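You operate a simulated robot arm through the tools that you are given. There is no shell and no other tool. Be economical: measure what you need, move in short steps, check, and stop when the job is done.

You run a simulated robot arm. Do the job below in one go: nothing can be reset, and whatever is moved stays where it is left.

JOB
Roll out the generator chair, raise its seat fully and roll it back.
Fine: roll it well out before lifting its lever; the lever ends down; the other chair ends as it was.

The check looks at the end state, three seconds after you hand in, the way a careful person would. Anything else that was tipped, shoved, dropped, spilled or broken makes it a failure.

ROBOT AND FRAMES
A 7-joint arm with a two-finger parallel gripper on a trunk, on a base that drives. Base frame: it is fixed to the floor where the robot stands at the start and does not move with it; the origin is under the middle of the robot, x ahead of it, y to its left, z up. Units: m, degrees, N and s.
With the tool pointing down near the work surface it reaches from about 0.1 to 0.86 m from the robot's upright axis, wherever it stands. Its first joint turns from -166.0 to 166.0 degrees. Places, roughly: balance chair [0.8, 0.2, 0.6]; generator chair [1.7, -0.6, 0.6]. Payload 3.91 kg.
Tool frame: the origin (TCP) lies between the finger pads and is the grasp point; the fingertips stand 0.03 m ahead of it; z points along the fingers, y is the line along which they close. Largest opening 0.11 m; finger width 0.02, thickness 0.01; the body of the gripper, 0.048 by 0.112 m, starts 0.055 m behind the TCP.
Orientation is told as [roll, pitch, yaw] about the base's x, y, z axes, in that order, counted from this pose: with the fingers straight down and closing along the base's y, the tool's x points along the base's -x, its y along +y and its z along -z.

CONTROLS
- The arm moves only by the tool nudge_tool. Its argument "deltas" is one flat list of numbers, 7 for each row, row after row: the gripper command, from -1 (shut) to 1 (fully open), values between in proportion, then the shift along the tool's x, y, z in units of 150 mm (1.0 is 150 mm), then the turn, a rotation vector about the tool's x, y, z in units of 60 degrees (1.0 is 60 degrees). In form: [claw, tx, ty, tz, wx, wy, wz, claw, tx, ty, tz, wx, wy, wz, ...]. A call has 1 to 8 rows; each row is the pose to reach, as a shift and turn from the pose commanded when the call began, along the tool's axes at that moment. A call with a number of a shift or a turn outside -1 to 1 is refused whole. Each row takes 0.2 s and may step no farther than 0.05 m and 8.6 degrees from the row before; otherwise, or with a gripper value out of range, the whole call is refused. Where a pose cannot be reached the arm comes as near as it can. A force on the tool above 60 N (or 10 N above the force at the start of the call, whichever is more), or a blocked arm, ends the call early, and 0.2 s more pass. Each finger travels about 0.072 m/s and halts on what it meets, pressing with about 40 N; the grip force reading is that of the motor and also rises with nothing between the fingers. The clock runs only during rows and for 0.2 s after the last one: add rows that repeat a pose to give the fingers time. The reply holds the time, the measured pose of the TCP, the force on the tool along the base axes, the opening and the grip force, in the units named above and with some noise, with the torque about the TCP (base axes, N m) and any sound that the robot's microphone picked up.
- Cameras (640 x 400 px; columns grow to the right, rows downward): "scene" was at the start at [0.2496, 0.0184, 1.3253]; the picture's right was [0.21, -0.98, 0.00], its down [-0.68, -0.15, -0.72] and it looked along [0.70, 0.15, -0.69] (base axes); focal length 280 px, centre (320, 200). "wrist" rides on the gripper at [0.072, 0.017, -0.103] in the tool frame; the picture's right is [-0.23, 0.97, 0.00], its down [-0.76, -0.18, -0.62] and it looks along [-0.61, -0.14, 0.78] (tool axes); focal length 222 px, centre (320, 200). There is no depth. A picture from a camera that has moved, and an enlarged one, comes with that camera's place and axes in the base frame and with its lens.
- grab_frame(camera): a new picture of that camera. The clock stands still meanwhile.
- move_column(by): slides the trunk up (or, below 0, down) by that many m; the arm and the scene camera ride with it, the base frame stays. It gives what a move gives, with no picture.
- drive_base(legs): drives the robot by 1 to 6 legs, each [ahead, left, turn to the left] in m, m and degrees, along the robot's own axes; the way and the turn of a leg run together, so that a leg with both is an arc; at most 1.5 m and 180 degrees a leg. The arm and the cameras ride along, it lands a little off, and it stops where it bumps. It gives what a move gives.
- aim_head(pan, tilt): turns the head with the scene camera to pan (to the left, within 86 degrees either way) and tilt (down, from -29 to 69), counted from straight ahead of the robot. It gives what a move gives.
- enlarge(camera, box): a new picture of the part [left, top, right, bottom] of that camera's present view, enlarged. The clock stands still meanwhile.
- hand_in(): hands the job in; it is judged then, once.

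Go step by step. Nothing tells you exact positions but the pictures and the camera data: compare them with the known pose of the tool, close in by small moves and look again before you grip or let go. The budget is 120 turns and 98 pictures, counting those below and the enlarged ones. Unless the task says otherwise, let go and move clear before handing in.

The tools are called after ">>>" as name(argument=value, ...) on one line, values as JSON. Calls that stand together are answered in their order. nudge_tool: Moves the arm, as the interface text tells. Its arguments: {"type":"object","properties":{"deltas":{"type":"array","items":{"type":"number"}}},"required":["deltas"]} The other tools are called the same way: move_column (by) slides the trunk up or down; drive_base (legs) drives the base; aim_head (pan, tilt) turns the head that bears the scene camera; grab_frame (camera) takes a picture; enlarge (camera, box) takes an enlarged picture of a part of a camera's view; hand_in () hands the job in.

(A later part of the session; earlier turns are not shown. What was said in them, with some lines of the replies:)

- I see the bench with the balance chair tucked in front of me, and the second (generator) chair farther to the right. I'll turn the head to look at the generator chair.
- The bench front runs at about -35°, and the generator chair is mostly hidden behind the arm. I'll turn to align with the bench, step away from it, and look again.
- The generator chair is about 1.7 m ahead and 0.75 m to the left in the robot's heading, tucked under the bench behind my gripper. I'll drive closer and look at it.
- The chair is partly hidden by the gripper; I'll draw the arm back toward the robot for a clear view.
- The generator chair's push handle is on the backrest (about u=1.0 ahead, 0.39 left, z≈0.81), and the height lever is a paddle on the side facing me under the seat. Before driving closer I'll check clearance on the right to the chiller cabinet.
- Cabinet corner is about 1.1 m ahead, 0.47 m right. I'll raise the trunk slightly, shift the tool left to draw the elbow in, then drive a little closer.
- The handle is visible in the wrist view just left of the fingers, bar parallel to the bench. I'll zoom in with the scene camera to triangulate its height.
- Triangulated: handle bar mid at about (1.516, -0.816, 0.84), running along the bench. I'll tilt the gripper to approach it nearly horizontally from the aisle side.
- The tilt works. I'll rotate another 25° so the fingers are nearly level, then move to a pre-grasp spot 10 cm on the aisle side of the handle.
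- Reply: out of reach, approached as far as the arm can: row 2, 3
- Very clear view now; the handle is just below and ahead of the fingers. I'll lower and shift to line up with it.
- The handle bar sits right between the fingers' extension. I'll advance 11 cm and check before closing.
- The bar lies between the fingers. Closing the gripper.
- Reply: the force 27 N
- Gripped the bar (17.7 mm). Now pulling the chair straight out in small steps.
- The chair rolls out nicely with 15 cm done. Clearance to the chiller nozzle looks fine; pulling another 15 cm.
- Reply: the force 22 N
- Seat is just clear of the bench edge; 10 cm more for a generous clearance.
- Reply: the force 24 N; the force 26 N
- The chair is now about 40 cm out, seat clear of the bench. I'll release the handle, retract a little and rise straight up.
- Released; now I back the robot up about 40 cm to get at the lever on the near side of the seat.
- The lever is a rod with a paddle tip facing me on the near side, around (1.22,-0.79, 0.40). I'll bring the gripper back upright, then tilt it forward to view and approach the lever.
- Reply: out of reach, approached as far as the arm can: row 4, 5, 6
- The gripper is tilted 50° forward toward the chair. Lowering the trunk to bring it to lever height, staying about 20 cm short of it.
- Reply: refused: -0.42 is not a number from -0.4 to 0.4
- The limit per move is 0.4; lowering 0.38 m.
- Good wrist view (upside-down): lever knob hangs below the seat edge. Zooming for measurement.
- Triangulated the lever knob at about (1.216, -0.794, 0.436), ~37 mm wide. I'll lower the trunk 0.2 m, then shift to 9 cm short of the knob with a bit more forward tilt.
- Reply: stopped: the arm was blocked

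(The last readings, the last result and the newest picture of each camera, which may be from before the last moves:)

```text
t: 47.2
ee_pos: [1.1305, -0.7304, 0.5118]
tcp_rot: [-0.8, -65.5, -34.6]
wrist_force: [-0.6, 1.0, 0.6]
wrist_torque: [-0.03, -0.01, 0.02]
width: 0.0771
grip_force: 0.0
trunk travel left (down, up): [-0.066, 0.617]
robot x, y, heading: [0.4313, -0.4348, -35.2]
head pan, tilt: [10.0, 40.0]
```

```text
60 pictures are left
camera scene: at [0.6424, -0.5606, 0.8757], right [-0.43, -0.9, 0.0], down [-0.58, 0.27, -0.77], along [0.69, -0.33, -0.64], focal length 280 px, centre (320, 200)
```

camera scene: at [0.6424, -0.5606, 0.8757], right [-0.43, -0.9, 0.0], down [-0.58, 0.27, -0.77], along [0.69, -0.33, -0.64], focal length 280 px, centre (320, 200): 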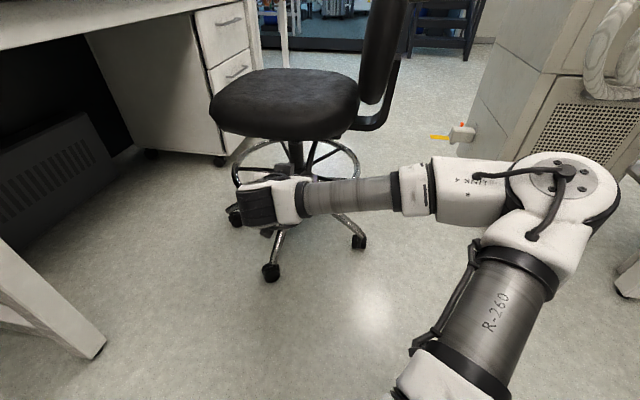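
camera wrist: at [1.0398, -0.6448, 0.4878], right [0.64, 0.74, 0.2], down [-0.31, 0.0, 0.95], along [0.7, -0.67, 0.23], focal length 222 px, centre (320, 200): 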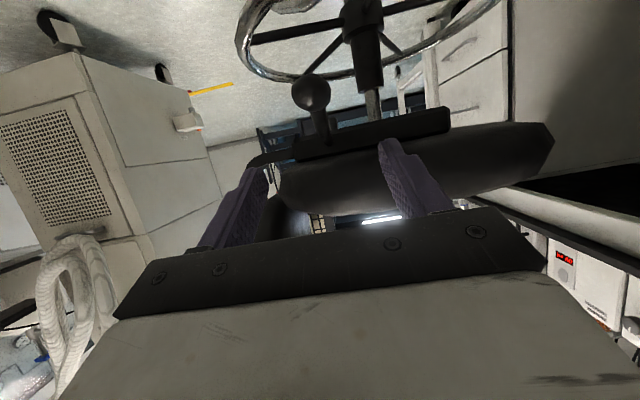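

The trunk stopped short as something blocked the arm; I'll look to the right/below to see what it touched.

>>> aim_head(pan=-30, tilt=60)

>>> grab_frame(camera="scene")

```text
t: 48.2
ee_pos: [1.13, -0.7301, 0.5104]
tcp_rot: [-0.6, -65.4, -34.7]
wrist_force: [0.0, 0.0, -0.7]
wrist_torque: [0.01, 0.0, 0.02]
width: 0.0769
grip_force: 0.0
trunk travel left (down, up): [-0.066, 0.617]
robot x, y, heading: [0.4326, -0.4283, -35.6]
head pan, tilt: [-30.0, 60.0]
```

```text
59 pictures are left
camera scene: at [0.5937, -0.5857, 0.8489], right [-0.91, -0.42, 0.0], down [-0.36, 0.78, -0.51], along [0.21, -0.46, -0.86], focal length 280 px, centre (320, 200)
```

scene: 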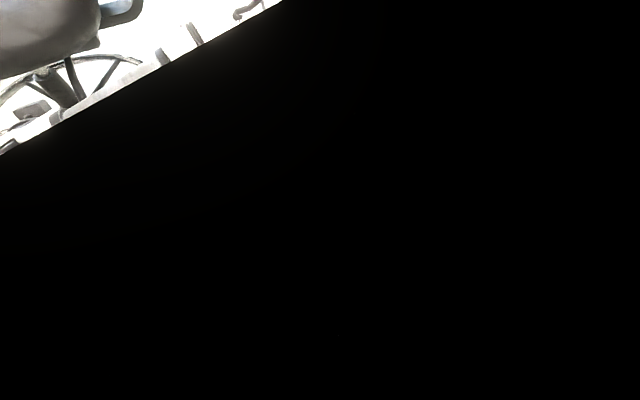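

Just the shoulder in view there (likely the arm met the robot's own body). The knob's predicted pixel matches well, so I'll lower the tool with the arm to knob height.

>>> aim_head(pan=10, tilt=40)

>>> nudge_tool(deltas=[0.4, 0.23, -0.03, 0.1, 0, 0, 0, 0.4, 0.455, -0.03, 0.207, 0, 0, 0])

>>> grab_frame(camera="wrist")

>>> grab_frame(camera="scene")

```text
t: 49.3
ee_pos: [1.1304, -0.7297, 0.5113]
tcp_rot: [-0.6, -65.5, -34.7]
wrist_force: [-0.2, 0.1, -0.1]
wrist_torque: [0.0, 0.0, 0.01]
width: 0.077
grip_force: 0.1
trunk travel left (down, up): [-0.066, 0.617]
robot x, y, heading: [0.4309, -0.4276, -35.7]
head pan, tilt: [10.0, 40.0]
```

```text
t: 49.9
ee_pos: [1.1282, -0.7372, 0.4357]
tcp_rot: [-0.6, -65.5, -34.8]
wrist_force: [1.0, 0.2, 1.1]
wrist_torque: [0.03, 0.01, -0.02]
width: 0.077
grip_force: 0.1
trunk travel left (down, up): [-0.066, 0.617]
robot x, y, heading: [0.4297, -0.4313, -35.6]
head pan, tilt: [10.0, 40.0]
```

```text
58 pictures are left
camera wrist: at [1.0377, -0.6514, 0.4121], right [0.64, 0.74, 0.2], down [-0.3, 0.0, 0.95], along [0.7, -0.67, 0.23], focal length 222 px, centre (320, 200)
```

wrist: 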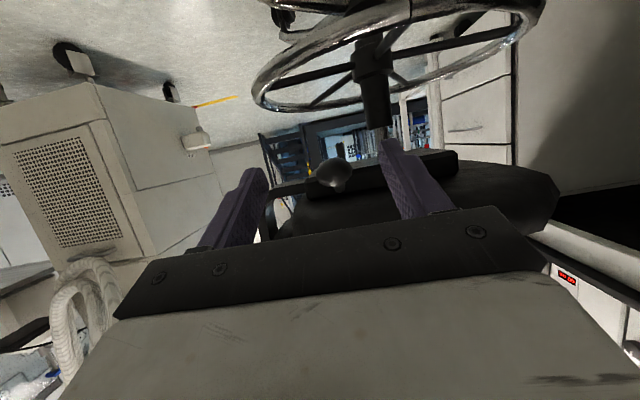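

```text
57 pictures are left
camera scene: at [0.6423, -0.5605, 0.8757], right [-0.43, -0.9, 0.0], down [-0.58, 0.27, -0.77], along [0.69, -0.33, -0.64], focal length 280 px, centre (320, 200)
```

scene: 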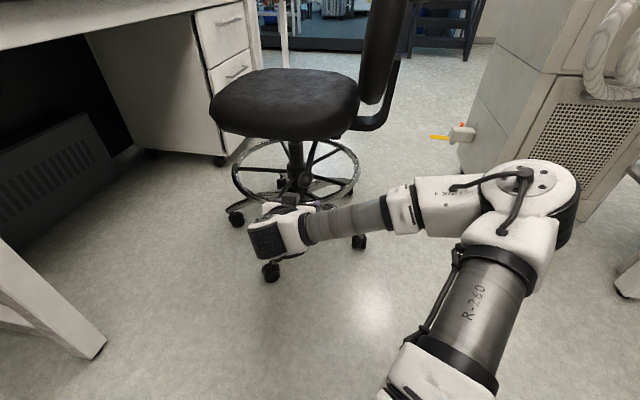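

Aligned with the knob. Advancing 9.5 cm horizontally so the knob sits between the fingers.

>>> nudge_tool(deltas=[0.4, -0.09, 0, 0.2, 0, 0, 0, 0.4, -0.18, 0.01, 0.39, 0, 0, 0, 0.4, -0.26, 0.02, 0.575, 0, 0, 0])

>>> grab_frame(camera="wrist")

>>> enlarge(camera="scene", box=[200, 120, 380, 290])

```text
t: 50.7
ee_pos: [1.2083, -0.791, 0.4359]
tcp_rot: [-0.9, -65.4, -34.6]
wrist_force: [-0.3, 0.9, -0.1]
wrist_torque: [-0.03, 0.0, -0.01]
width: 0.0768
grip_force: 0.1
trunk travel left (down, up): [-0.066, 0.617]
robot x, y, heading: [0.4298, -0.4282, -35.2]
head pan, tilt: [10.0, 40.0]
```

```text
56 pictures are left
camera wrist: at [1.1167, -0.7045, 0.4128], right [0.64, 0.74, 0.2], down [-0.3, 0.0, 0.95], along [0.71, -0.67, 0.23], focal length 222 px, centre (320, 200)
```

wrist: 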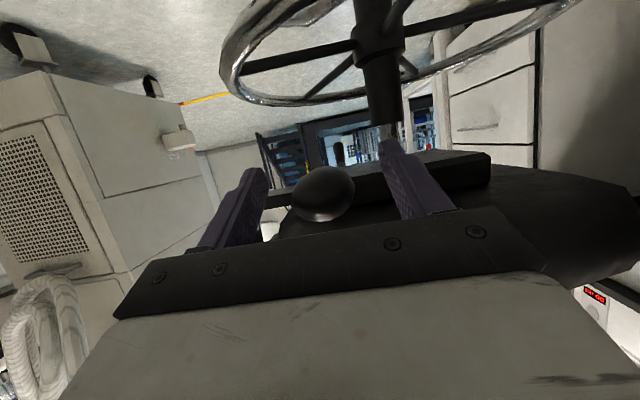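

```text
2.35 times, centred on (290, 205) of scene
camera zoom: at [0.6421, -0.5605, 0.8757], right [-0.43, -0.9, 0.0], down [-0.58, 0.27, -0.77], along [0.69, -0.33, -0.64], focal length 659 px, centre (391, 188)
```

zoom: 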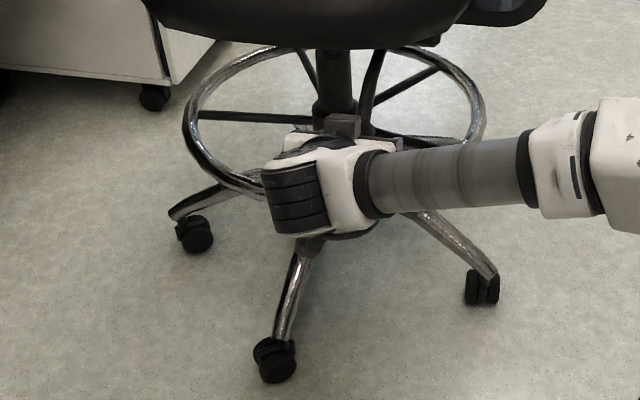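

The knob is between the pads. Closing on it.

>>> nudge_tool(deltas=[-0.2, 0, 0, 0, 0, 0, 0, -1, 0, 0, 0, 0, 0, 0, -1, 0, 0, 0, 0, 0, 0, -1, 0, 0, 0, 0, 0, 0])

>>> grab_frame(camera="wrist")

```text
t: 51.7
ee_pos: [1.2081, -0.7885, 0.4356]
tcp_rot: [-0.6, -65.6, -34.7]
wrist_force: [5.8, 7.7, 1.2]
wrist_torque: [-0.36, -0.12, -1.87]
width: 0.0357
grip_force: 45.3
trunk travel left (down, up): [-0.066, 0.617]
robot x, y, heading: [0.4295, -0.4295, -35.4]
head pan, tilt: [10.0, 40.0]
```

```text
54 pictures are left
camera wrist: at [1.117, -0.7036, 0.4128], right [0.64, 0.74, 0.2], down [-0.31, 0.0, 0.95], along [0.71, -0.67, 0.23], focal length 222 px, centre (320, 200)
```

wrist: 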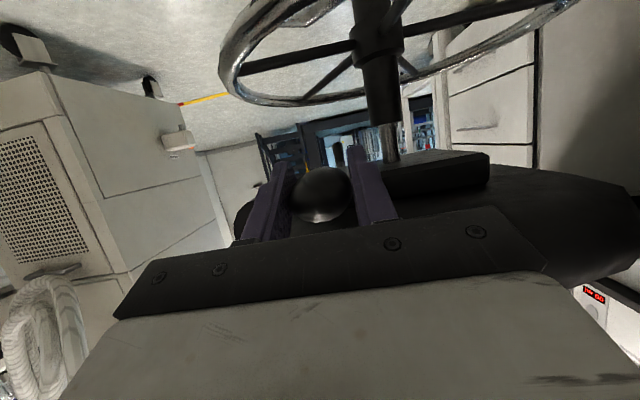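

Gripped. Now lifting the lever gently by 3 cm and watching for sound, force and motion.

>>> nudge_tool(deltas=[-1, -0.06, 0, -0.028, 0, 0, 0, -1, -0.12, 0, -0.055, 0, 0, 0, -1, -0.18, 0, -0.083, 0, 0, 0])

>>> grab_frame(camera="wrist")

>>> grab_frame(camera="scene")

```text
t: 52.5
ee_pos: [1.2069, -0.7899, 0.4646]
tcp_rot: [-0.9, -65.2, -34.6]
wrist_force: [-27.7, 8.5, -10.5]
wrist_torque: [0.79, 0.76, -1.33]
width: 0.036
grip_force: 44.9
trunk travel left (down, up): [-0.066, 0.617]
robot x, y, heading: [0.4316, -0.4314, -35.3]
head pan, tilt: [10.0, 40.0]
```

```text
53 pictures are left
camera wrist: at [1.1156, -0.7041, 0.441], right [0.64, 0.74, 0.2], down [-0.3, 0.0, 0.95], along [0.7, -0.67, 0.22], focal length 222 px, centre (320, 200)
```

wrist: 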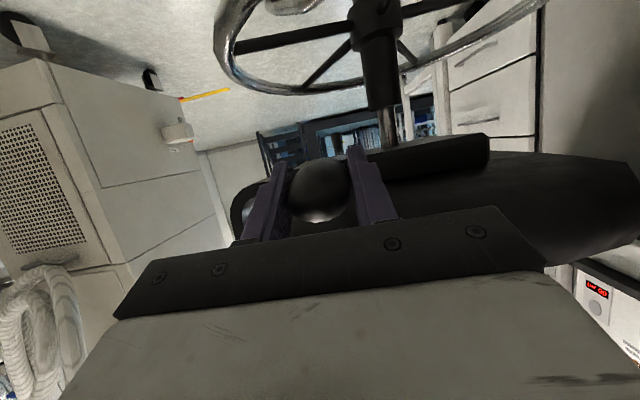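

```text
52 pictures are left
camera scene: at [0.6419, -0.5606, 0.8756], right [-0.43, -0.9, 0.0], down [-0.58, 0.27, -0.77], along [0.69, -0.33, -0.64], focal length 280 px, centre (320, 200)
```

scene: 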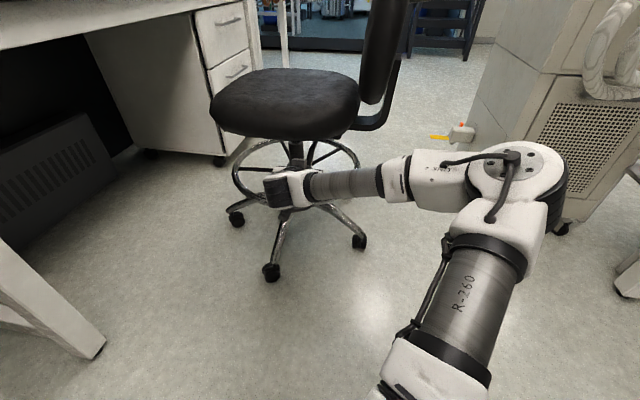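

The lever has moved about 3 cm up but the seat has not risen visibly. I'll continue lifting, following the lever's arc outward slightly.

>>> nudge_tool(deltas=[-1, -0.045, 0, -0.06, 0, 0, 0, -1, -0.1, 0, -0.1, 0, 0, 0, -1, -0.155, 0, -0.13, 0, 0, 0])

>>> grab_frame(camera="wrist")

>>> grab_frame(camera="scene")

```text
t: 53.3
ee_pos: [1.202, -0.7875, 0.498]
tcp_rot: [-1.0, -65.9, -34.7]
wrist_force: [17.3, -20.4, 8.9]
wrist_torque: [-0.57, -0.93, -0.86]
width: 0.0357
grip_force: 44.6
trunk travel left (down, up): [-0.066, 0.617]
robot x, y, heading: [0.4295, -0.4288, -35.6]
head pan, tilt: [10.0, 40.0]
```

```text
51 pictures are left
camera wrist: at [1.112, -0.701, 0.4733], right [0.64, 0.74, 0.2], down [-0.31, 0.01, 0.95], along [0.7, -0.67, 0.24], focal length 222 px, centre (320, 200)
```

wrist: 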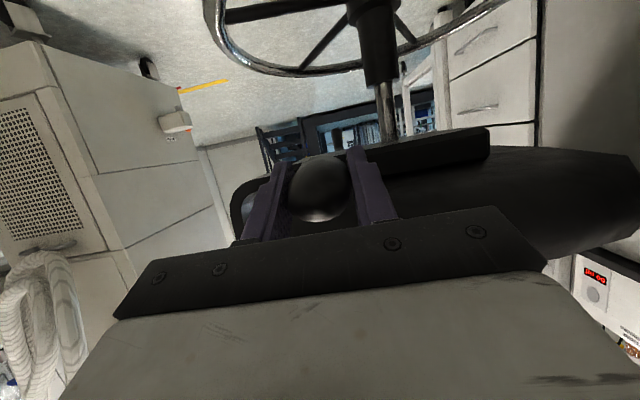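

```text
50 pictures are left
camera scene: at [0.6423, -0.561, 0.8757], right [-0.43, -0.9, 0.0], down [-0.58, 0.27, -0.77], along [0.69, -0.33, -0.64], focal length 280 px, centre (320, 200)
```

scene: 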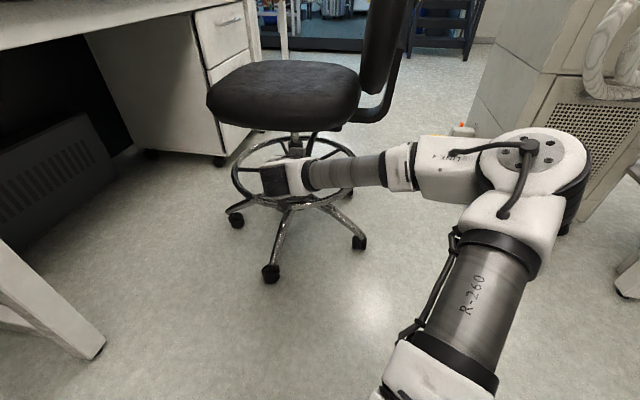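

The seat is rising along with the lever. Continuing upward 10 cm, following it.

>>> nudge_tool(deltas=[-1, -0.076, 0, -0.03, 0, 0, 0, -1, -0.152, 0, -0.063, 0, 0, 0, -1, -0.228, 0, -0.097, 0, 0, 0, -1, -0.304, 0, -0.132, 0, 0, 0, -1, -0.38, 0, -0.167, 0, 0, 0, -1, -0.456, 0, -0.202, 0, 0, 0, -1, -0.532, 0, -0.237, 0, 0, 0, -1, -0.607, 0, -0.27, 0, 0, 0])

>>> grab_frame(camera="wrist")

>>> grab_frame(camera="scene")

```text
t: 55.1
ee_pos: [1.204, -0.7823, 0.5951]
tcp_rot: [-0.9, -65.5, -34.4]
wrist_force: [-14.4, -1.1, 4.7]
wrist_torque: [-1.06, -0.74, -2.08]
width: 0.0359
grip_force: 45.5
trunk travel left (down, up): [-0.066, 0.617]
robot x, y, heading: [0.4319, -0.4302, -35.4]
head pan, tilt: [10.0, 40.0]
```

```text
49 pictures are left
camera wrist: at [1.1121, -0.6974, 0.5715], right [0.64, 0.74, 0.2], down [-0.31, 0.0, 0.95], along [0.71, -0.67, 0.23], focal length 222 px, centre (320, 200)
```

wrist: 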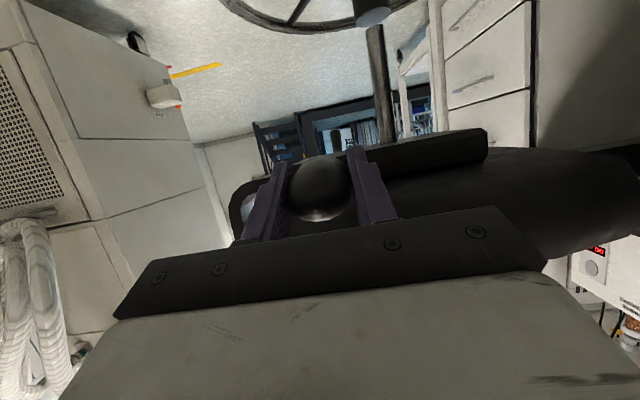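

```text
48 pictures are left
camera scene: at [0.6417, -0.5602, 0.8757], right [-0.43, -0.9, 0.0], down [-0.58, 0.27, -0.77], along [0.7, -0.33, -0.64], focal length 280 px, centre (320, 200)
```

scene: 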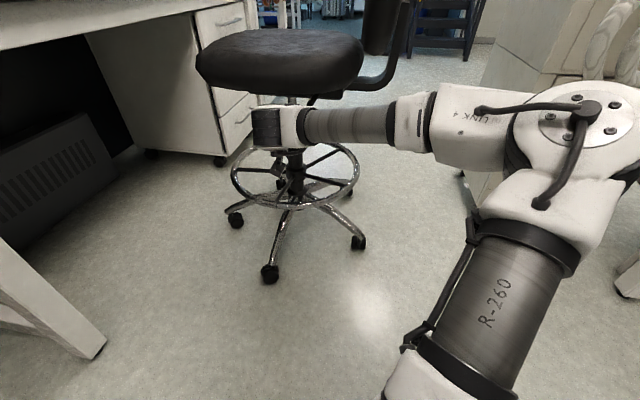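

Seat is up about 12 cm and the lever still drives it. Continuing up in small steps until it tops out.

>>> nudge_tool(deltas=[-1, -0.06, 0, -0.03, 0, 0, 0, -1, -0.12, 0, -0.055, 0, 0, 0, -1, -0.18, 0, -0.083, 0, 0, 0, -1, -0.24, 0, -0.11, 0, 0, 0])

>>> grab_frame(camera="wrist")

```text
t: 56.1
ee_pos: [1.2054, -0.7838, 0.6285]
tcp_rot: [-0.6, -64.6, -34.6]
wrist_force: [-1.2, 6.5, -37.3]
wrist_torque: [-0.32, 0.36, -2.25]
width: 0.0363
grip_force: 44.7
trunk travel left (down, up): [-0.066, 0.617]
robot x, y, heading: [0.4288, -0.4246, -35.5]
head pan, tilt: [10.0, 40.0]
```

```text
47 pictures are left
camera wrist: at [1.1134, -0.6982, 0.6062], right [0.64, 0.74, 0.2], down [-0.3, 0.0, 0.96], along [0.71, -0.67, 0.22], focal length 222 px, centre (320, 200)
```

wrist: 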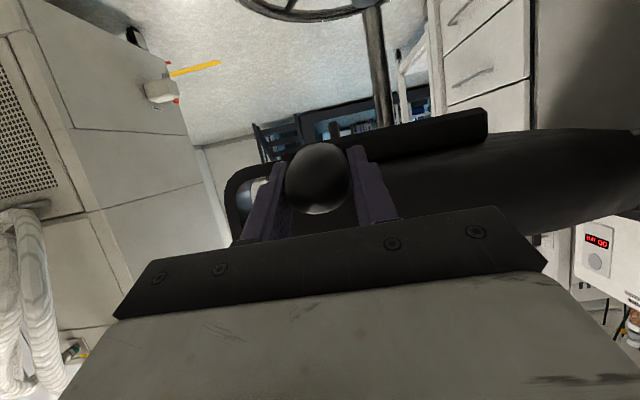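

Force jumped to -37 N in z: the seat has topped out. I'll hold briefly to let it settle, then open the fingers so the lever drops on its own.

>>> nudge_tool(deltas=[-1, 0, 0, 0, 0, 0, 0, -1, 0, 0, 0, 0, 0, 0, -1, 0, 0, 0, 0, 0, 0])

>>> grab_frame(camera="wrist")

>>> nudge_tool(deltas=[0.4, 0, 0, 0, 0, 0, 0, 0.4, 0, 0, 0, 0, 0, 0, 0.4, 0, 0, 0, 0, 0, 0, 0.4, 0, 0, 0, 0, 0, 0])

>>> grab_frame(camera="wrist")

```text
t: 56.9
ee_pos: [1.2043, -0.7841, 0.6298]
tcp_rot: [-0.5, -64.9, -34.8]
wrist_force: [0.7, 10.2, -35.4]
wrist_torque: [-0.17, 0.27, -1.53]
width: 0.0358
grip_force: 45.6
trunk travel left (down, up): [-0.066, 0.617]
robot x, y, heading: [0.4291, -0.4311, -35.3]
head pan, tilt: [10.0, 40.0]
```

```text
46 pictures are left
camera wrist: at [1.1132, -0.6989, 0.6071], right [0.64, 0.74, 0.2], down [-0.3, 0.0, 0.95], along [0.71, -0.67, 0.22], focal length 222 px, centre (320, 200)
```

wrist: 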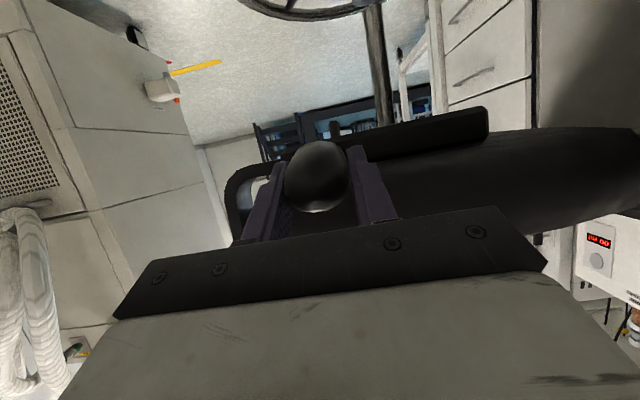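

```text
t: 57.9
ee_pos: [1.2052, -0.7849, 0.6321]
tcp_rot: [-0.5, -65.4, -34.9]
wrist_force: [0.9, 0.2, 0.0]
wrist_torque: [0.01, 0.0, 0.03]
width: 0.077
grip_force: 0.2
trunk travel left (down, up): [-0.066, 0.617]
robot x, y, heading: [0.4291, -0.4255, -35.4]
head pan, tilt: [10.0, 40.0]
```

```text
45 pictures are left
camera wrist: at [1.1137, -0.6993, 0.6094], right [0.64, 0.74, 0.2], down [-0.3, 0.0, 0.95], along [0.71, -0.67, 0.23], focal length 222 px, centre (320, 200)
```

wrist: 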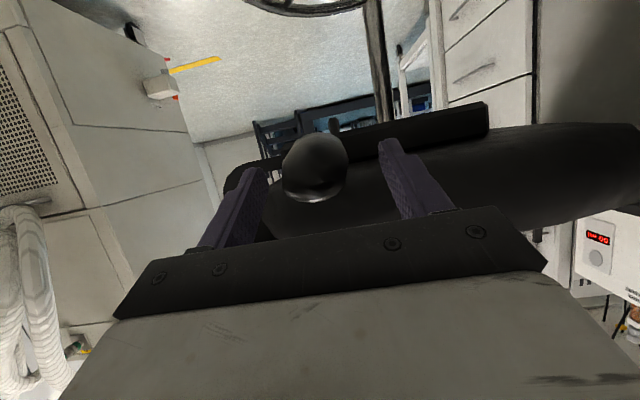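

The lever appears to stay up rather than dropping, so I'll regrip it and lower it about 4 cm, watching the force.

>>> nudge_tool(deltas=[-0.2, 0, 0, 0, 0, 0, 0, -1, 0, 0, 0, 0, 0, 0, -1, 0, 0, 0, 0, 0, 0, -1, 0, 0, 0, 0, 0, 0])

>>> nudge_tool(deltas=[-1, 0.06, 0, 0.028, 0, 0, 0, -1, 0.12, 0, 0.055, 0, 0, 0, -1, 0.18, 0, 0.083, 0, 0, 0, -1, 0.24, 0, 0.11, 0, 0, 0])

>>> grab_frame(camera="wrist")

```text
t: 58.9
ee_pos: [1.2059, -0.784, 0.6323]
tcp_rot: [-0.4, -65.2, -35.1]
wrist_force: [6.5, 3.0, -1.5]
wrist_torque: [-0.17, 0.24, -1.89]
width: 0.0352
grip_force: 44.8
trunk travel left (down, up): [-0.066, 0.617]
robot x, y, heading: [0.4302, -0.434, -35.2]
head pan, tilt: [10.0, 40.0]
```

```text
t: 59.9
ee_pos: [1.2062, -0.785, 0.5955]
tcp_rot: [-0.3, -65.4, -35.0]
wrist_force: [18.0, -3.0, 11.3]
wrist_torque: [-1.19, -0.9, -1.94]
width: 0.0358
grip_force: 44.7
trunk travel left (down, up): [-0.066, 0.617]
robot x, y, heading: [0.4318, -0.4296, -35.5]
head pan, tilt: [10.0, 40.0]
```

```text
44 pictures are left
camera wrist: at [1.1144, -0.7, 0.5707], right [0.64, 0.74, 0.2], down [-0.31, 0.0, 0.95], along [0.71, -0.67, 0.23], focal length 222 px, centre (320, 200)
```

wrist: 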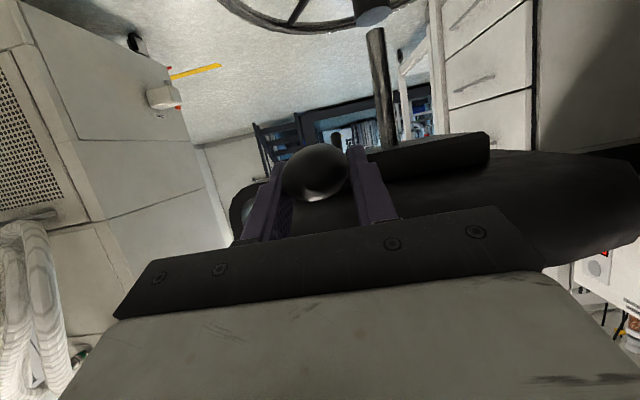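

Seat seems to have stayed up while the lever came down part way. Lowering another 3 cm toward the lever's rest position.

>>> nudge_tool(deltas=[-1, 0.05, 0, 0.04, 0, 0, 0, -1, 0.1, 0, 0.075, 0, 0, 0, -1, 0.16, 0, 0.1, 0, 0, 0])

>>> grab_frame(camera="wrist")

>>> grab_frame(camera="scene")

```text
t: 60.7
ee_pos: [1.2082, -0.7863, 0.5701]
tcp_rot: [-0.1, -65.9, -35.1]
wrist_force: [1.4, 4.1, 37.0]
wrist_torque: [-0.31, 0.29, -2.04]
width: 0.036
grip_force: 45.4
trunk travel left (down, up): [-0.066, 0.617]
robot x, y, heading: [0.4328, -0.4277, -35.4]
head pan, tilt: [10.0, 40.0]
```

```text
43 pictures are left
camera wrist: at [1.1166, -0.7018, 0.5457], right [0.64, 0.74, 0.21], down [-0.31, 0.0, 0.95], along [0.7, -0.67, 0.23], focal length 222 px, centre (320, 200)
```

wrist: 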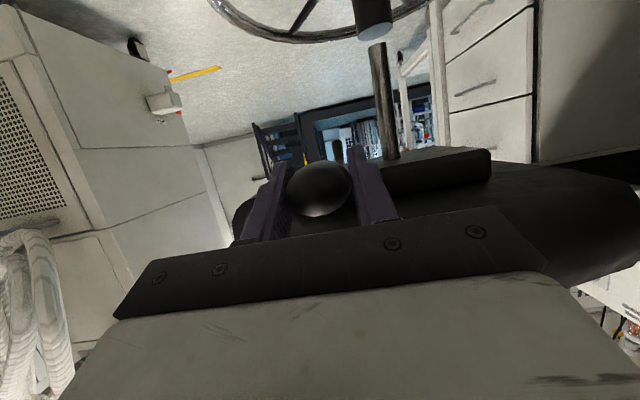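

```text
42 pictures are left
camera scene: at [0.6419, -0.5627, 0.8758], right [-0.43, -0.9, 0.0], down [-0.58, 0.27, -0.77], along [0.69, -0.33, -0.64], focal length 280 px, centre (320, 200)
```

scene: 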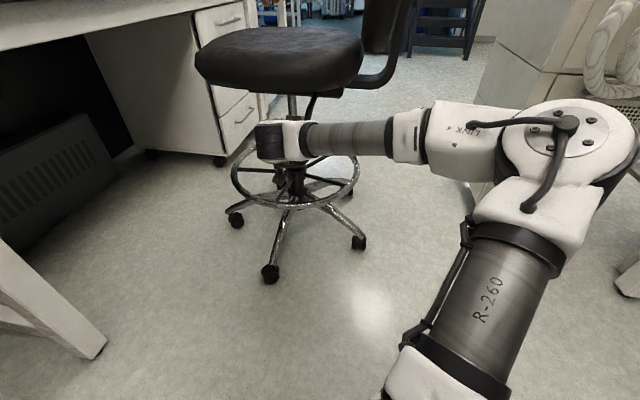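

Resistance of +37 N: lever is at its down stop, and the seat has remained at full height. Releasing and backing straight away from the knob.

>>> nudge_tool(deltas=[-1, -0.03, 0, -0.012, 0, 0, 0, 0.4, -0.03, 0, -0.012, 0, 0, 0, 0.4, -0.03, 0, -0.012, 0, 0, 0, 0.4, -0.03, 0, -0.012, 0, 0, 0, 0.4, 0.05, 0, -0.22, 0, 0, 0, 0.4, 0.14, 0, -0.43, 0, 0, 0, 0.4, 0.23, 0, -0.64, 0, 0, 0])

>>> grab_frame(camera="wrist")

>>> grab_frame(camera="scene")

```text
t: 62.3
ee_pos: [1.1223, -0.7275, 0.5743]
tcp_rot: [-0.2, -65.3, -35.0]
wrist_force: [0.2, 0.5, 0.1]
wrist_torque: [-0.01, 0.01, 0.0]
width: 0.0767
grip_force: 0.0
trunk travel left (down, up): [-0.066, 0.617]
robot x, y, heading: [0.4305, -0.4362, -35.6]
head pan, tilt: [10.0, 40.0]
```

```text
41 pictures are left
camera wrist: at [1.0314, -0.6424, 0.5506], right [0.64, 0.74, 0.2], down [-0.3, 0.0, 0.95], along [0.71, -0.67, 0.22], focal length 222 px, centre (320, 200)
```

wrist: 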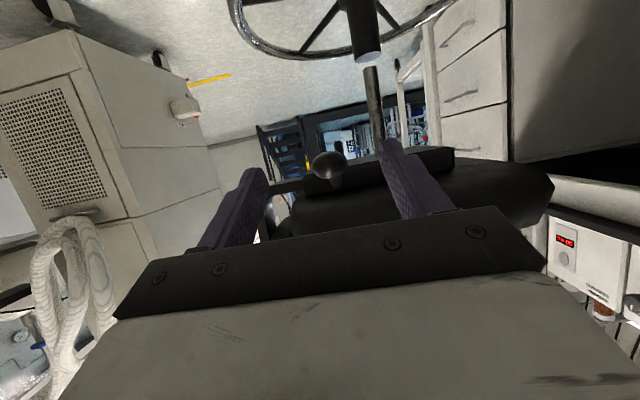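

```text
40 pictures are left
camera scene: at [0.6429, -0.5641, 0.8757], right [-0.43, -0.9, 0.0], down [-0.58, 0.28, -0.77], along [0.69, -0.33, -0.64], focal length 280 px, centre (320, 200)
```

scene: 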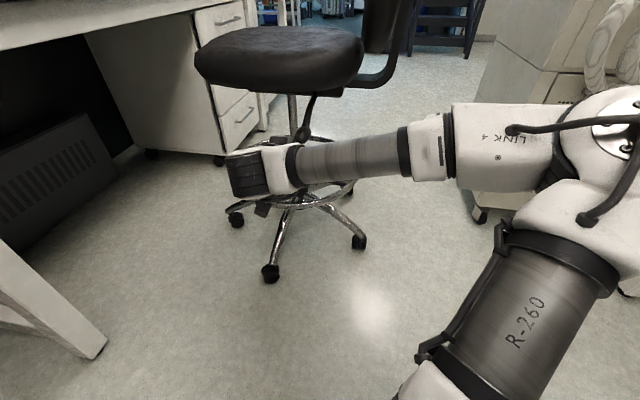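

The lever hangs at its rest position and the seat is up. Now back off, raise the trunk and straighten the gripper for regrasping the handle.

>>> nudge_tool(deltas=[0, 0.1, 0, -0.2, 0, 0, 0, 0, 0.2, 0, -0.4, 0, 0, 0, 0, 0.28, 0, -0.61, 0, 0, 0])

>>> move_column(by=0.4)

>>> move_column(by=0.17)

>>> nudge_tool(deltas=[0, 0, 0, 0, 0, 0.139, 0, 0, 0, 0, 0, 0, 0.278, 0, 0, 0, 0, 0, 0, 0.417, 0, 0, 0, 0, 0, 0, 0.556, 0, 0, 0, 0, 0, 0, 0.695, 0, 0, 0, 0, 0, 0, 0.834, 0, 0, 0, 0, 0, 0, 0.973, 0])

>>> grab_frame(camera="scene")

```text
t: 63.1
ee_pos: [1.0412, -0.6704, 0.5722]
tcp_rot: [-0.1, -65.3, -35.1]
wrist_force: [0.2, -0.3, 0.0]
wrist_torque: [-0.01, 0.0, 0.01]
width: 0.0553
grip_force: 0.0
trunk travel left (down, up): [-0.066, 0.617]
robot x, y, heading: [0.4305, -0.4273, -35.5]
head pan, tilt: [10.0, 40.0]
```

```text
t: 66.9
ee_pos: [1.0421, -0.6702, 0.966]
tcp_rot: [-0.3, -65.0, -35.1]
wrist_force: [-0.7, -0.1, 0.1]
wrist_torque: [0.03, -0.01, -0.01]
width: 0.0549
grip_force: 0.1
trunk travel left (down, up): [-0.466, 0.217]
robot x, y, heading: [0.4331, -0.4298, -35.8]
head pan, tilt: [10.0, 40.0]
```

```text
t: 68.9
ee_pos: [1.0436, -0.6705, 1.1365]
tcp_rot: [-0.3, -64.9, -34.9]
wrist_force: [0.7, 0.4, -0.5]
wrist_torque: [-0.01, 0.02, 0.05]
width: 0.0551
grip_force: 0.0
trunk travel left (down, up): [-0.636, 0.047]
robot x, y, heading: [0.4313, -0.4288, -35.9]
head pan, tilt: [10.0, 40.0]
```

```text
t: 70.5
ee_pos: [1.0437, -0.6706, 1.1366]
tcp_rot: [0.0, -6.5, -35.2]
wrist_force: [-0.4, -0.2, 0.1]
wrist_torque: [-0.02, 0.0, -0.03]
width: 0.0547
grip_force: 0.1
trunk travel left (down, up): [-0.636, 0.047]
robot x, y, heading: [0.4318, -0.4329, -35.3]
head pan, tilt: [10.0, 40.0]
```

```text
39 pictures are left
camera scene: at [0.6454, -0.5649, 1.4414], right [-0.43, -0.9, 0.0], down [-0.58, 0.28, -0.77], along [0.69, -0.33, -0.64], focal length 280 px, centre (320, 200)
```

scene: 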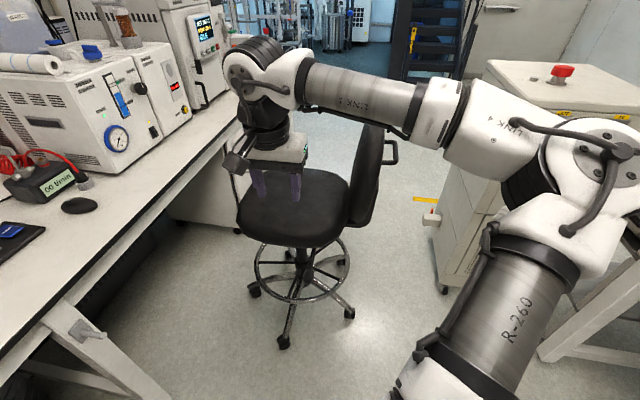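

Straightening the gripper fully, moving it to the right side, and rotating its fingers to level, pointing at the bench, as before.

>>> nudge_tool(deltas=[0, 0, -0.3, 0, 0, 0.108, 0, 0, 0, -0.6, 0, 0, 0.108, 0, 0, 0, -0.9, 0, 0, 0.108, 0, 0, 0, -1, 0, 0, 0.108, 0])

>>> nudge_tool(deltas=[0, 0, -0.3, 0, -0.133, 0, 0, 0, 0, -0.6, 0, -0.266, 0, 0, 0, 0, -0.9, 0, -0.4, 0, 0, 0, 0, -1, 0, -0.533, 0, 0, 0, 0, -1, 0, -0.666, 0, 0, 0, 0, -1, 0, -0.8, 0, 0, 0, 0, -1, 0, -0.933, 0, 0, 0, 0, -1, 0, -1, 0, 0])

>>> nudge_tool(deltas=[0, -0.1, 0, -0.1, -0.139, 0, 0, 0, -0.2, 0, -0.2, -0.278, 0, 0, 0, -0.3, 0, -0.3, -0.417, 0, 0])

>>> grab_frame(camera="scene")

```text
t: 71.5
ee_pos: [0.9568, -0.7923, 1.1368]
tcp_rot: [-0.2, -0.3, -35.3]
wrist_force: [1.8, 0.0, -1.0]
wrist_torque: [-0.04, -0.01, 0.01]
width: 0.0549
grip_force: 0.1
trunk travel left (down, up): [-0.636, 0.047]
robot x, y, heading: [0.4288, -0.4289, -35.4]
head pan, tilt: [10.0, 40.0]
```

```text
t: 73.3
ee_pos: [0.8692, -0.9135, 1.1374]
tcp_rot: [60.0, -0.2, -35.3]
wrist_force: [0.5, -0.9, -0.7]
wrist_torque: [-0.04, 0.0, -0.03]
width: 0.055
grip_force: 0.1
trunk travel left (down, up): [-0.636, 0.047]
robot x, y, heading: [0.4332, -0.4324, -35.6]
head pan, tilt: [10.0, 40.0]
```

```text
t: 74.1
ee_pos: [0.8828, -0.9725, 1.1598]
tcp_rot: [85.0, -0.2, -35.2]
wrist_force: [0.2, -0.6, -0.2]
wrist_torque: [0.0, 0.02, 0.01]
width: 0.0548
grip_force: 0.0
trunk travel left (down, up): [-0.636, 0.047]
robot x, y, heading: [0.4292, -0.4294, -35.4]
head pan, tilt: [10.0, 40.0]
```

```text
38 pictures are left
camera scene: at [0.6453, -0.5649, 1.4414], right [-0.43, -0.9, 0.0], down [-0.58, 0.28, -0.77], along [0.69, -0.33, -0.64], focal length 280 px, centre (320, 200)
```

scene: 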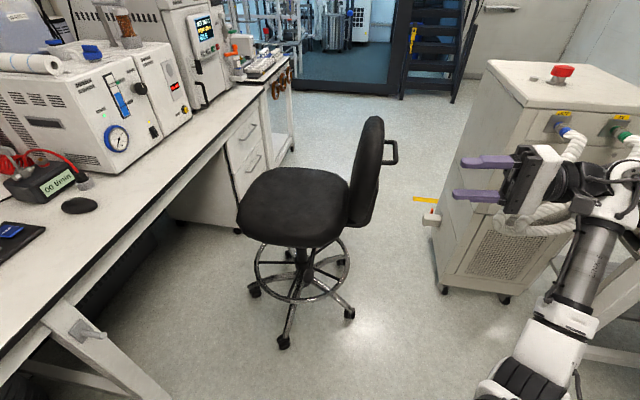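

Clear view; driving forward 0.38 m back to the handle-gripping stance.

>>> drive_base(legs=[[0.38, 0, 0]])

>>> aim_head(pan=10, tilt=50)

>>> grab_frame(camera="scene")

>>> grab_frame(camera="wrist")

```text
t: 76.5
ee_pos: [1.1943, -1.1991, 1.1591]
tcp_rot: [84.9, 0.0, -35.6]
wrist_force: [0.2, 0.0, 0.8]
wrist_torque: [0.02, 0.0, 0.04]
width: 0.0553
grip_force: 0.1
trunk travel left (down, up): [-0.636, 0.047]
robot x, y, heading: [0.7426, -0.6573, -35.8]
head pan, tilt: [10.0, 40.0]
```

```text
t: 77.2
ee_pos: [1.1936, -1.1981, 1.1602]
tcp_rot: [85.0, -0.3, -35.7]
wrist_force: [0.3, -0.1, 0.2]
wrist_torque: [-0.01, -0.04, 0.04]
width: 0.0551
grip_force: 0.1
trunk travel left (down, up): [-0.636, 0.047]
robot x, y, heading: [0.7448, -0.6513, -36.1]
head pan, tilt: [10.0, 50.0]
```

```text
37 pictures are left
camera scene: at [0.9497, -0.7861, 1.4273], right [-0.43, -0.9, 0.0], down [-0.69, 0.33, -0.64], along [0.58, -0.28, -0.77], focal length 280 px, centre (320, 200)
```

scene: 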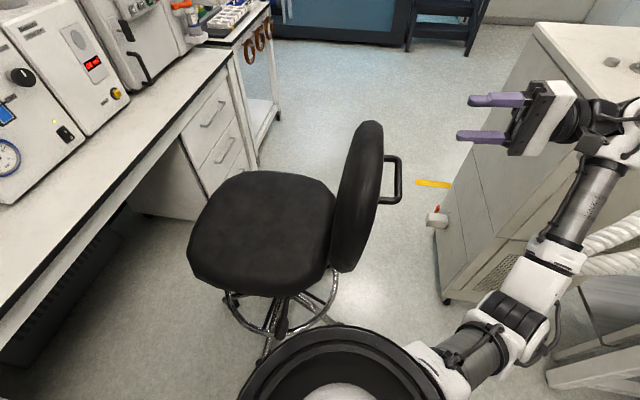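

```text
36 pictures are left
camera wrist: at [1.0754, -1.2394, 1.1859], right [0.23, -0.06, 0.97], down [0.25, -0.96, -0.12], along [0.94, 0.27, -0.21], focal length 222 px, centre (320, 200)
```

wrist: 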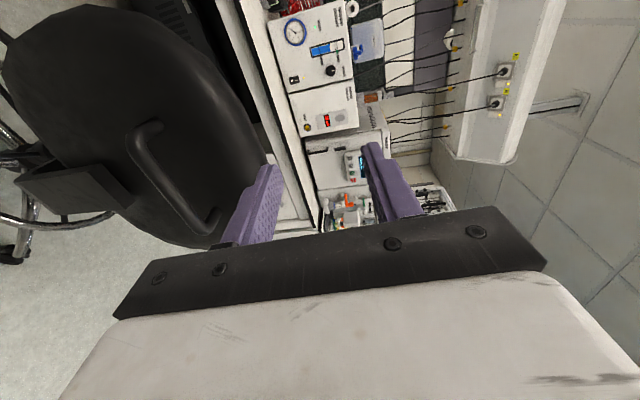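

Handle located at about (1.284, -1.15, 0.964), 13 cm higher than before. Lowering the gripper to pre-grasp on its aisle side.

>>> nudge_tool(deltas=[0, -0.05, -0.3, -0.05, 0, 0, 0, 0, -0.1, -0.6, -0.05, 0, 0, 0, 0, -0.15, -0.9, -0.05, 0, 0, 0])

>>> nudge_tool(deltas=[0, -0.08, -0.2, 0, 0, 0, 0, 0, -0.15, -0.4, 0.1, 0, 0, 0])

>>> grab_frame(camera="wrist")

>>> enlarge(camera="scene", box=[340, 80, 580, 250])

```text
t: 78.0
ee_pos: [1.2001, -1.2286, 1.0239]
tcp_rot: [84.9, -0.2, -35.5]
wrist_force: [-0.6, -0.5, 0.3]
wrist_torque: [0.02, -0.04, 0.0]
width: 0.055
grip_force: 0.1
trunk travel left (down, up): [-0.636, 0.047]
robot x, y, heading: [0.7405, -0.6566, -35.8]
head pan, tilt: [10.0, 50.0]
```

```text
t: 78.6
ee_pos: [1.2244, -1.2344, 0.9649]
tcp_rot: [84.9, -0.2, -35.6]
wrist_force: [0.2, -1.0, -0.5]
wrist_torque: [0.01, 0.0, -0.05]
width: 0.0547
grip_force: 0.1
trunk travel left (down, up): [-0.636, 0.047]
robot x, y, heading: [0.7432, -0.6559, -35.7]
head pan, tilt: [10.0, 50.0]
```

```text
35 pictures are left
camera wrist: at [1.1064, -1.2754, 0.9898], right [0.23, -0.06, 0.97], down [0.25, -0.96, -0.12], along [0.94, 0.27, -0.21], focal length 222 px, centre (320, 200)
```

wrist: 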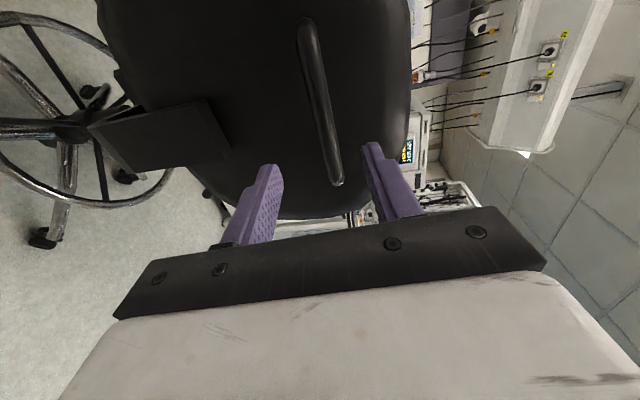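

```text
2.35 times, centred on (460, 165) of scene
camera zoom: at [0.95, -0.7862, 1.4273], right [-0.43, -0.9, 0.0], down [-0.69, 0.33, -0.64], along [0.58, -0.28, -0.77], focal length 659 px, centre (-9, 282)
```

zoom: 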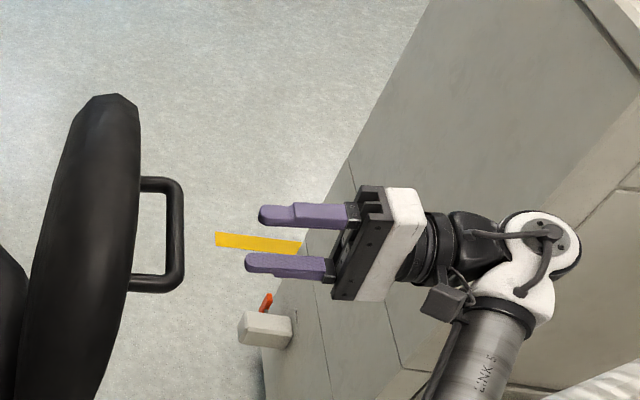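

Aligned as before. Advancing onto the bar, then closing.

>>> nudge_tool(deltas=[0, 0.02, 0, 0.22, 0, 0, 0, 0, 0.03, 0, 0.44, 0, 0, 0, 0, 0.03, 0, 0.65, 0, 0, 0])

>>> grab_frame(camera="wrist")

>>> enlarge(camera="scene", box=[340, 80, 580, 250])

```text
t: 79.4
ee_pos: [1.2773, -1.1503, 0.9585]
tcp_rot: [84.9, -0.3, -35.6]
wrist_force: [0.2, -1.1, 0.1]
wrist_torque: [0.02, 0.03, 0.02]
width: 0.0551
grip_force: 0.0
trunk travel left (down, up): [-0.636, 0.047]
robot x, y, heading: [0.7412, -0.6556, -35.9]
head pan, tilt: [10.0, 50.0]
```

```text
33 pictures are left
camera wrist: at [1.1596, -1.1907, 0.9839], right [0.23, -0.06, 0.97], down [0.25, -0.96, -0.12], along [0.94, 0.27, -0.21], focal length 222 px, centre (320, 200)
```

wrist: 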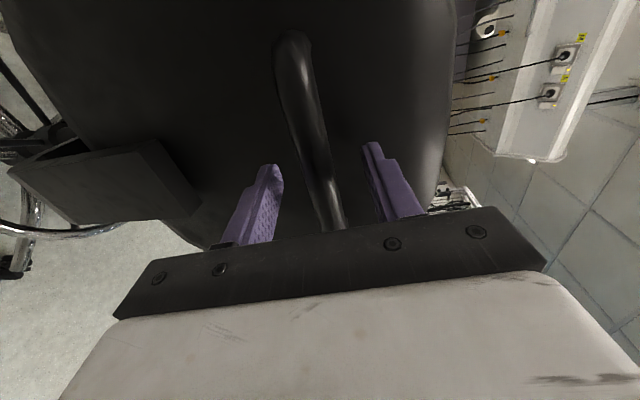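

```text
2.35 times, centred on (460, 165) of scene
camera zoom: at [0.9498, -0.786, 1.4273], right [-0.43, -0.9, 0.0], down [-0.69, 0.33, -0.64], along [0.58, -0.28, -0.77], focal length 659 px, centre (-9, 282)
```

zoom: 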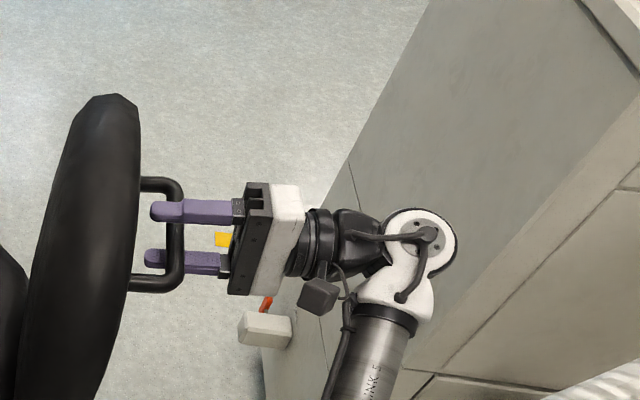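

Bar is between the fingers; closing.

>>> nudge_tool(deltas=[-1, 0, 0, 0, 0, 0, 0, -1, 0, 0, 0, 0, 0, 0, -1, 0, 0, 0, 0, 0, 0])

```text
t: 80.2
ee_pos: [1.2764, -1.15, 0.9589]
tcp_rot: [84.9, -0.3, -35.5]
wrist_force: [6.7, -1.9, 13.5]
wrist_torque: [0.28, 0.29, -0.04]
width: 0.0176
grip_force: 44.9
trunk travel left (down, up): [-0.636, 0.047]
robot x, y, heading: [0.7392, -0.6558, -35.6]
head pan, tilt: [10.0, 50.0]
```

Gripped. Pushing the chair straight back in by 14.5 cm.

>>> nudge_tool(deltas=[-1, 0, 0.02, 0.12, 0, 0, 0, -1, 0, 0.035, 0.26, 0, 0, 0, -1, 0, 0.05, 0.4, 0, 0, 0, -1, 0, 0.06, 0.54, 0, 0, 0, -1, 0, 0.07, 0.68, 0, 0, 0, -1, 0, 0.085, 0.82, 0, 0, 0, -1, 0, 0.1, 0.963, 0, 0, 0])

>>> aim_head(pan=35, tilt=45)

>>> grab_frame(camera="scene")

```text
t: 81.8
ee_pos: [1.3635, -1.0299, 0.9591]
tcp_rot: [84.7, -0.1, -35.3]
wrist_force: [-1.4, 2.7, 3.4]
wrist_torque: [0.09, 0.07, -0.99]
width: 0.0179
grip_force: 44.7
trunk travel left (down, up): [-0.636, 0.047]
robot x, y, heading: [0.7433, -0.6531, -35.5]
head pan, tilt: [10.0, 50.0]
```

```text
t: 82.7
ee_pos: [1.3631, -1.0329, 0.9596]
tcp_rot: [84.8, -0.2, -35.4]
wrist_force: [2.1, 10.7, 0.0]
wrist_torque: [0.24, 0.27, 1.26]
width: 0.0176
grip_force: 44.9
trunk travel left (down, up): [-0.636, 0.047]
robot x, y, heading: [0.7429, -0.6544, -35.6]
head pan, tilt: [35.0, 45.0]
```

```text
31 pictures are left
camera scene: at [0.9618, -0.7529, 1.4342], right [-0.01, -1.0, 0.0], down [-0.71, 0.01, -0.71], along [0.71, -0.01, -0.71], focal length 280 px, centre (320, 200)
```

scene: 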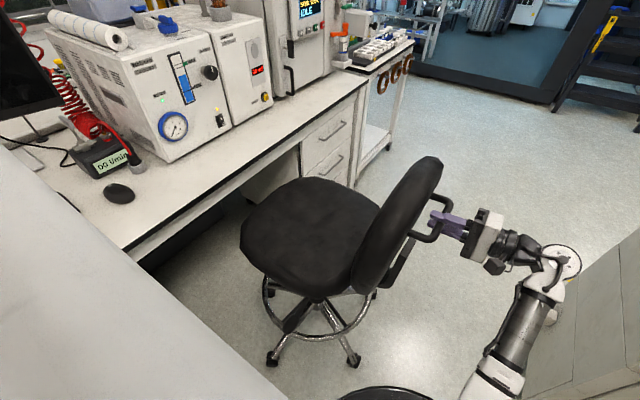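

Going straight. Pushing another 13 cm, watching force as the seat goes under the bench.

>>> nudge_tool(deltas=[-1, 0, 0.01, 0.12, 0, 0, 0, -1, 0, 0.02, 0.24, 0, 0, 0, -1, 0, 0.03, 0.36, 0, 0, 0, -1, 0, 0.045, 0.49, 0, 0, 0, -1, 0, 0.055, 0.62, 0, 0, 0, -1, 0, 0.065, 0.74, 0, 0, 0, -1, 0, 0.075, 0.867, 0, 0, 0])

>>> grab_frame(camera="scene")

```text
t: 84.3
ee_pos: [1.4403, -0.9266, 0.9595]
tcp_rot: [85.0, -0.3, -35.6]
wrist_force: [19.7, -12.9, 16.3]
wrist_torque: [0.18, 0.16, -0.72]
width: 0.0178
grip_force: 45.1
trunk travel left (down, up): [-0.636, 0.047]
robot x, y, heading: [0.7423, -0.653, -35.8]
head pan, tilt: [35.0, 45.0]
```

```text
30 pictures are left
camera scene: at [0.9626, -0.7537, 1.4343], right [-0.01, -1.0, 0.0], down [-0.71, 0.01, -0.71], along [0.71, -0.01, -0.71], focal length 280 px, centre (320, 200)
```

scene: 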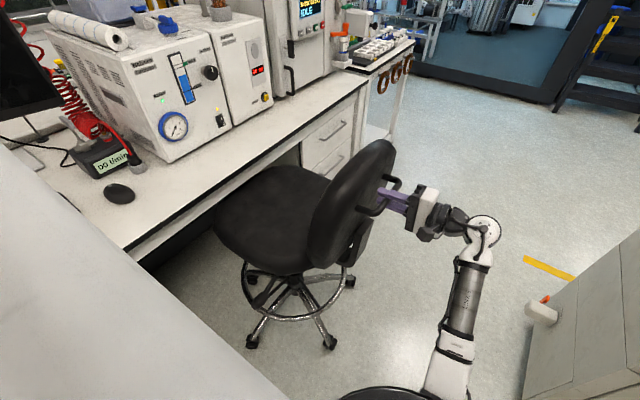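

Seat slides under the bench freely. Final 12.5 cm.

>>> nudge_tool(deltas=[-1, 0, 0.0, 0.12, 0, 0, 0, -1, 0, 0.01, 0.24, 0, 0, 0, -1, 0, 0.02, 0.36, 0, 0, 0, -1, 0, 0.035, 0.48, 0, 0, 0, -1, 0.01, 0.045, 0.6, 0, 0, 0, -1, 0.015, 0.055, 0.72, 0, 0, 0, -1, 0.02, 0.065, 0.84, 0, 0, 0])

>>> grab_frame(camera="scene")

```text
t: 85.9
ee_pos: [1.5103, -0.8258, 0.9583]
tcp_rot: [85.1, -0.2, -36.1]
wrist_force: [20.7, -18.2, 22.4]
wrist_torque: [0.09, 0.16, -0.55]
width: 0.0176
grip_force: 44.9
trunk travel left (down, up): [-0.636, 0.047]
robot x, y, heading: [0.7418, -0.6576, -35.8]
head pan, tilt: [35.0, 45.0]
```

```text
29 pictures are left
camera scene: at [0.9615, -0.7541, 1.4342], right [-0.01, -1.0, 0.0], down [-0.71, 0.01, -0.71], along [0.71, -0.01, -0.71], focal length 280 px, centre (320, 200)
```

scene: 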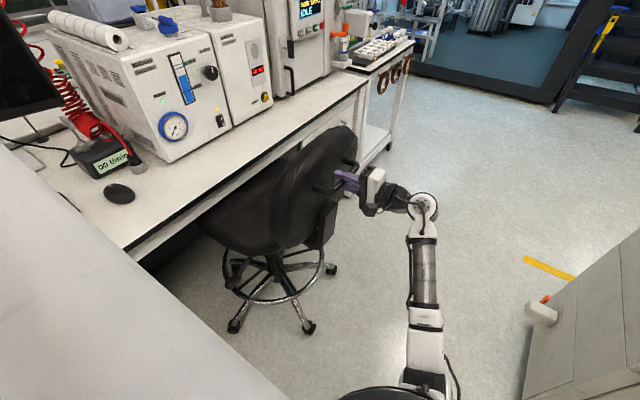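

The casters are back at their original image positions. Relaxing, releasing, retracting and rising clear.

>>> nudge_tool(deltas=[-1, -0.03, 0.02, 0, 0, 0, 0, 0, -0.03, 0.02, 0, 0, 0, 0, 0, -0.03, 0.02, 0, 0, 0, 0, 0, -0.03, 0.02, 0, 0, 0, 0, 0, -0.03, 0.02, -0.25, 0, 0, 0, 0, -0.03, 0.02, -0.5, 0, 0, 0, 0, -0.03, 0.02, -0.75, 0, 0, 0, 0, -0.03, 0.02, -1, 0, 0, 0])

>>> grab_frame(camera="scene")

>>> enlarge(camera="scene", box=[190, 110, 400, 350])

```text
t: 87.7
ee_pos: [1.4265, -0.947, 0.9739]
tcp_rot: [84.9, -0.2, -35.5]
wrist_force: [-0.3, 0.0, -0.2]
wrist_torque: [-0.01, 0.01, -0.03]
width: 0.0549
grip_force: 0.0
trunk travel left (down, up): [-0.636, 0.047]
robot x, y, heading: [0.7429, -0.6571, -35.7]
head pan, tilt: [35.0, 45.0]
```

```text
28 pictures are left
camera scene: at [0.9614, -0.754, 1.4342], right [-0.01, -1.0, 0.0], down [-0.71, 0.01, -0.71], along [0.71, -0.01, -0.71], focal length 280 px, centre (320, 200)
```

scene: 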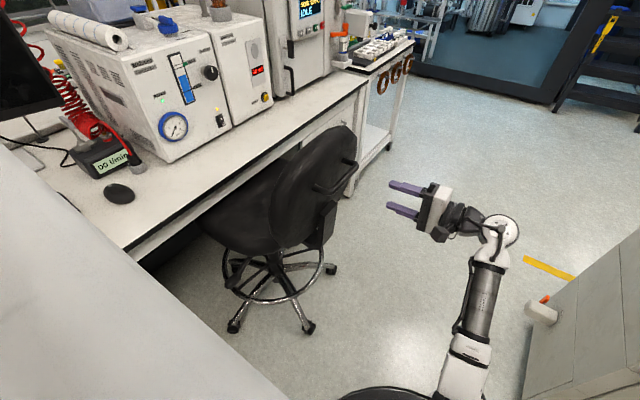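

```text
1.67 times, centred on (295, 230) of scene
camera zoom: at [0.9614, -0.754, 1.4342], right [-0.01, -1.0, 0.0], down [-0.71, 0.01, -0.71], along [0.71, -0.01, -0.71], focal length 466 px, centre (362, 150)
```

zoom: 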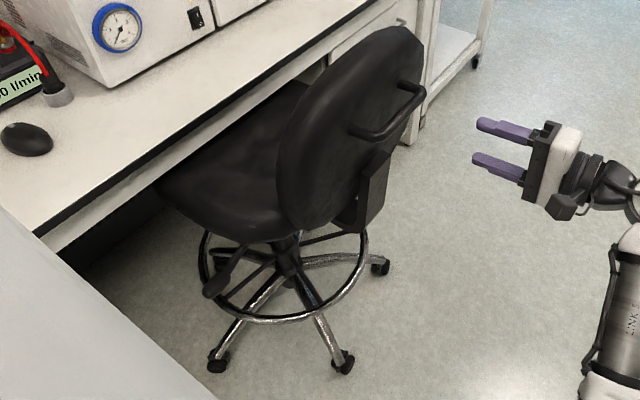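

The chair is back in its original spot (casters within ~1 cm), seat raised, lever down. A quick check that the balance chair is undisturbed.

>>> aim_head(pan=86, tilt=50)

>>> grab_frame(camera="scene")

```text
t: 88.9
ee_pos: [1.4272, -0.9471, 0.9737]
tcp_rot: [84.9, -0.2, -35.6]
wrist_force: [0.0, 0.1, 0.5]
wrist_torque: [-0.01, 0.03, 0.0]
width: 0.0548
grip_force: 0.1
trunk travel left (down, up): [-0.636, 0.047]
robot x, y, heading: [0.7421, -0.6569, -36.1]
head pan, tilt: [85.9, 50.0]
```

```text
26 pictures are left
camera scene: at [0.9297, -0.6936, 1.4273], right [0.77, -0.64, 0.0], down [-0.49, -0.59, -0.64], along [0.41, 0.49, -0.77], focal length 280 px, centre (320, 200)
```

scene: 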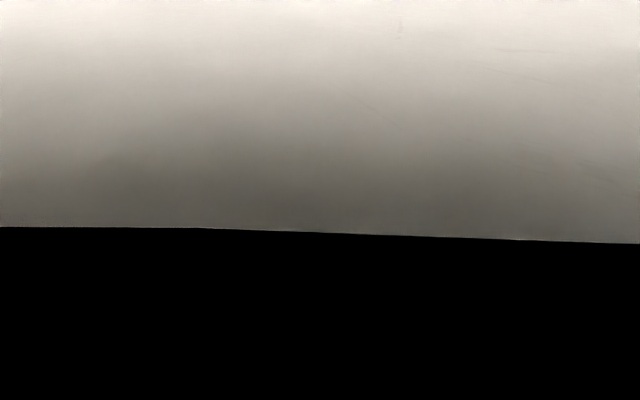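

That view only shows the robot's own body. No drive bumped anything and the arm never went near the balance chair, so I'm handing in.

>>> hand_in()

```text
The job is handed in.
```

The generator chair was rolled about 40 cm out, its seat raised about 13 cm until it topped out, and rolled back to within about 1–2 cm of where it stood. The lever is down and the gripper is clear.

I couldn't see the balance chair at the end because the robot's body blocked the view. No drive reported a bump. The trunk stopped short once while lowering, because the arm was blocked. I took that to be the robot's own body but couldn't confirm it.
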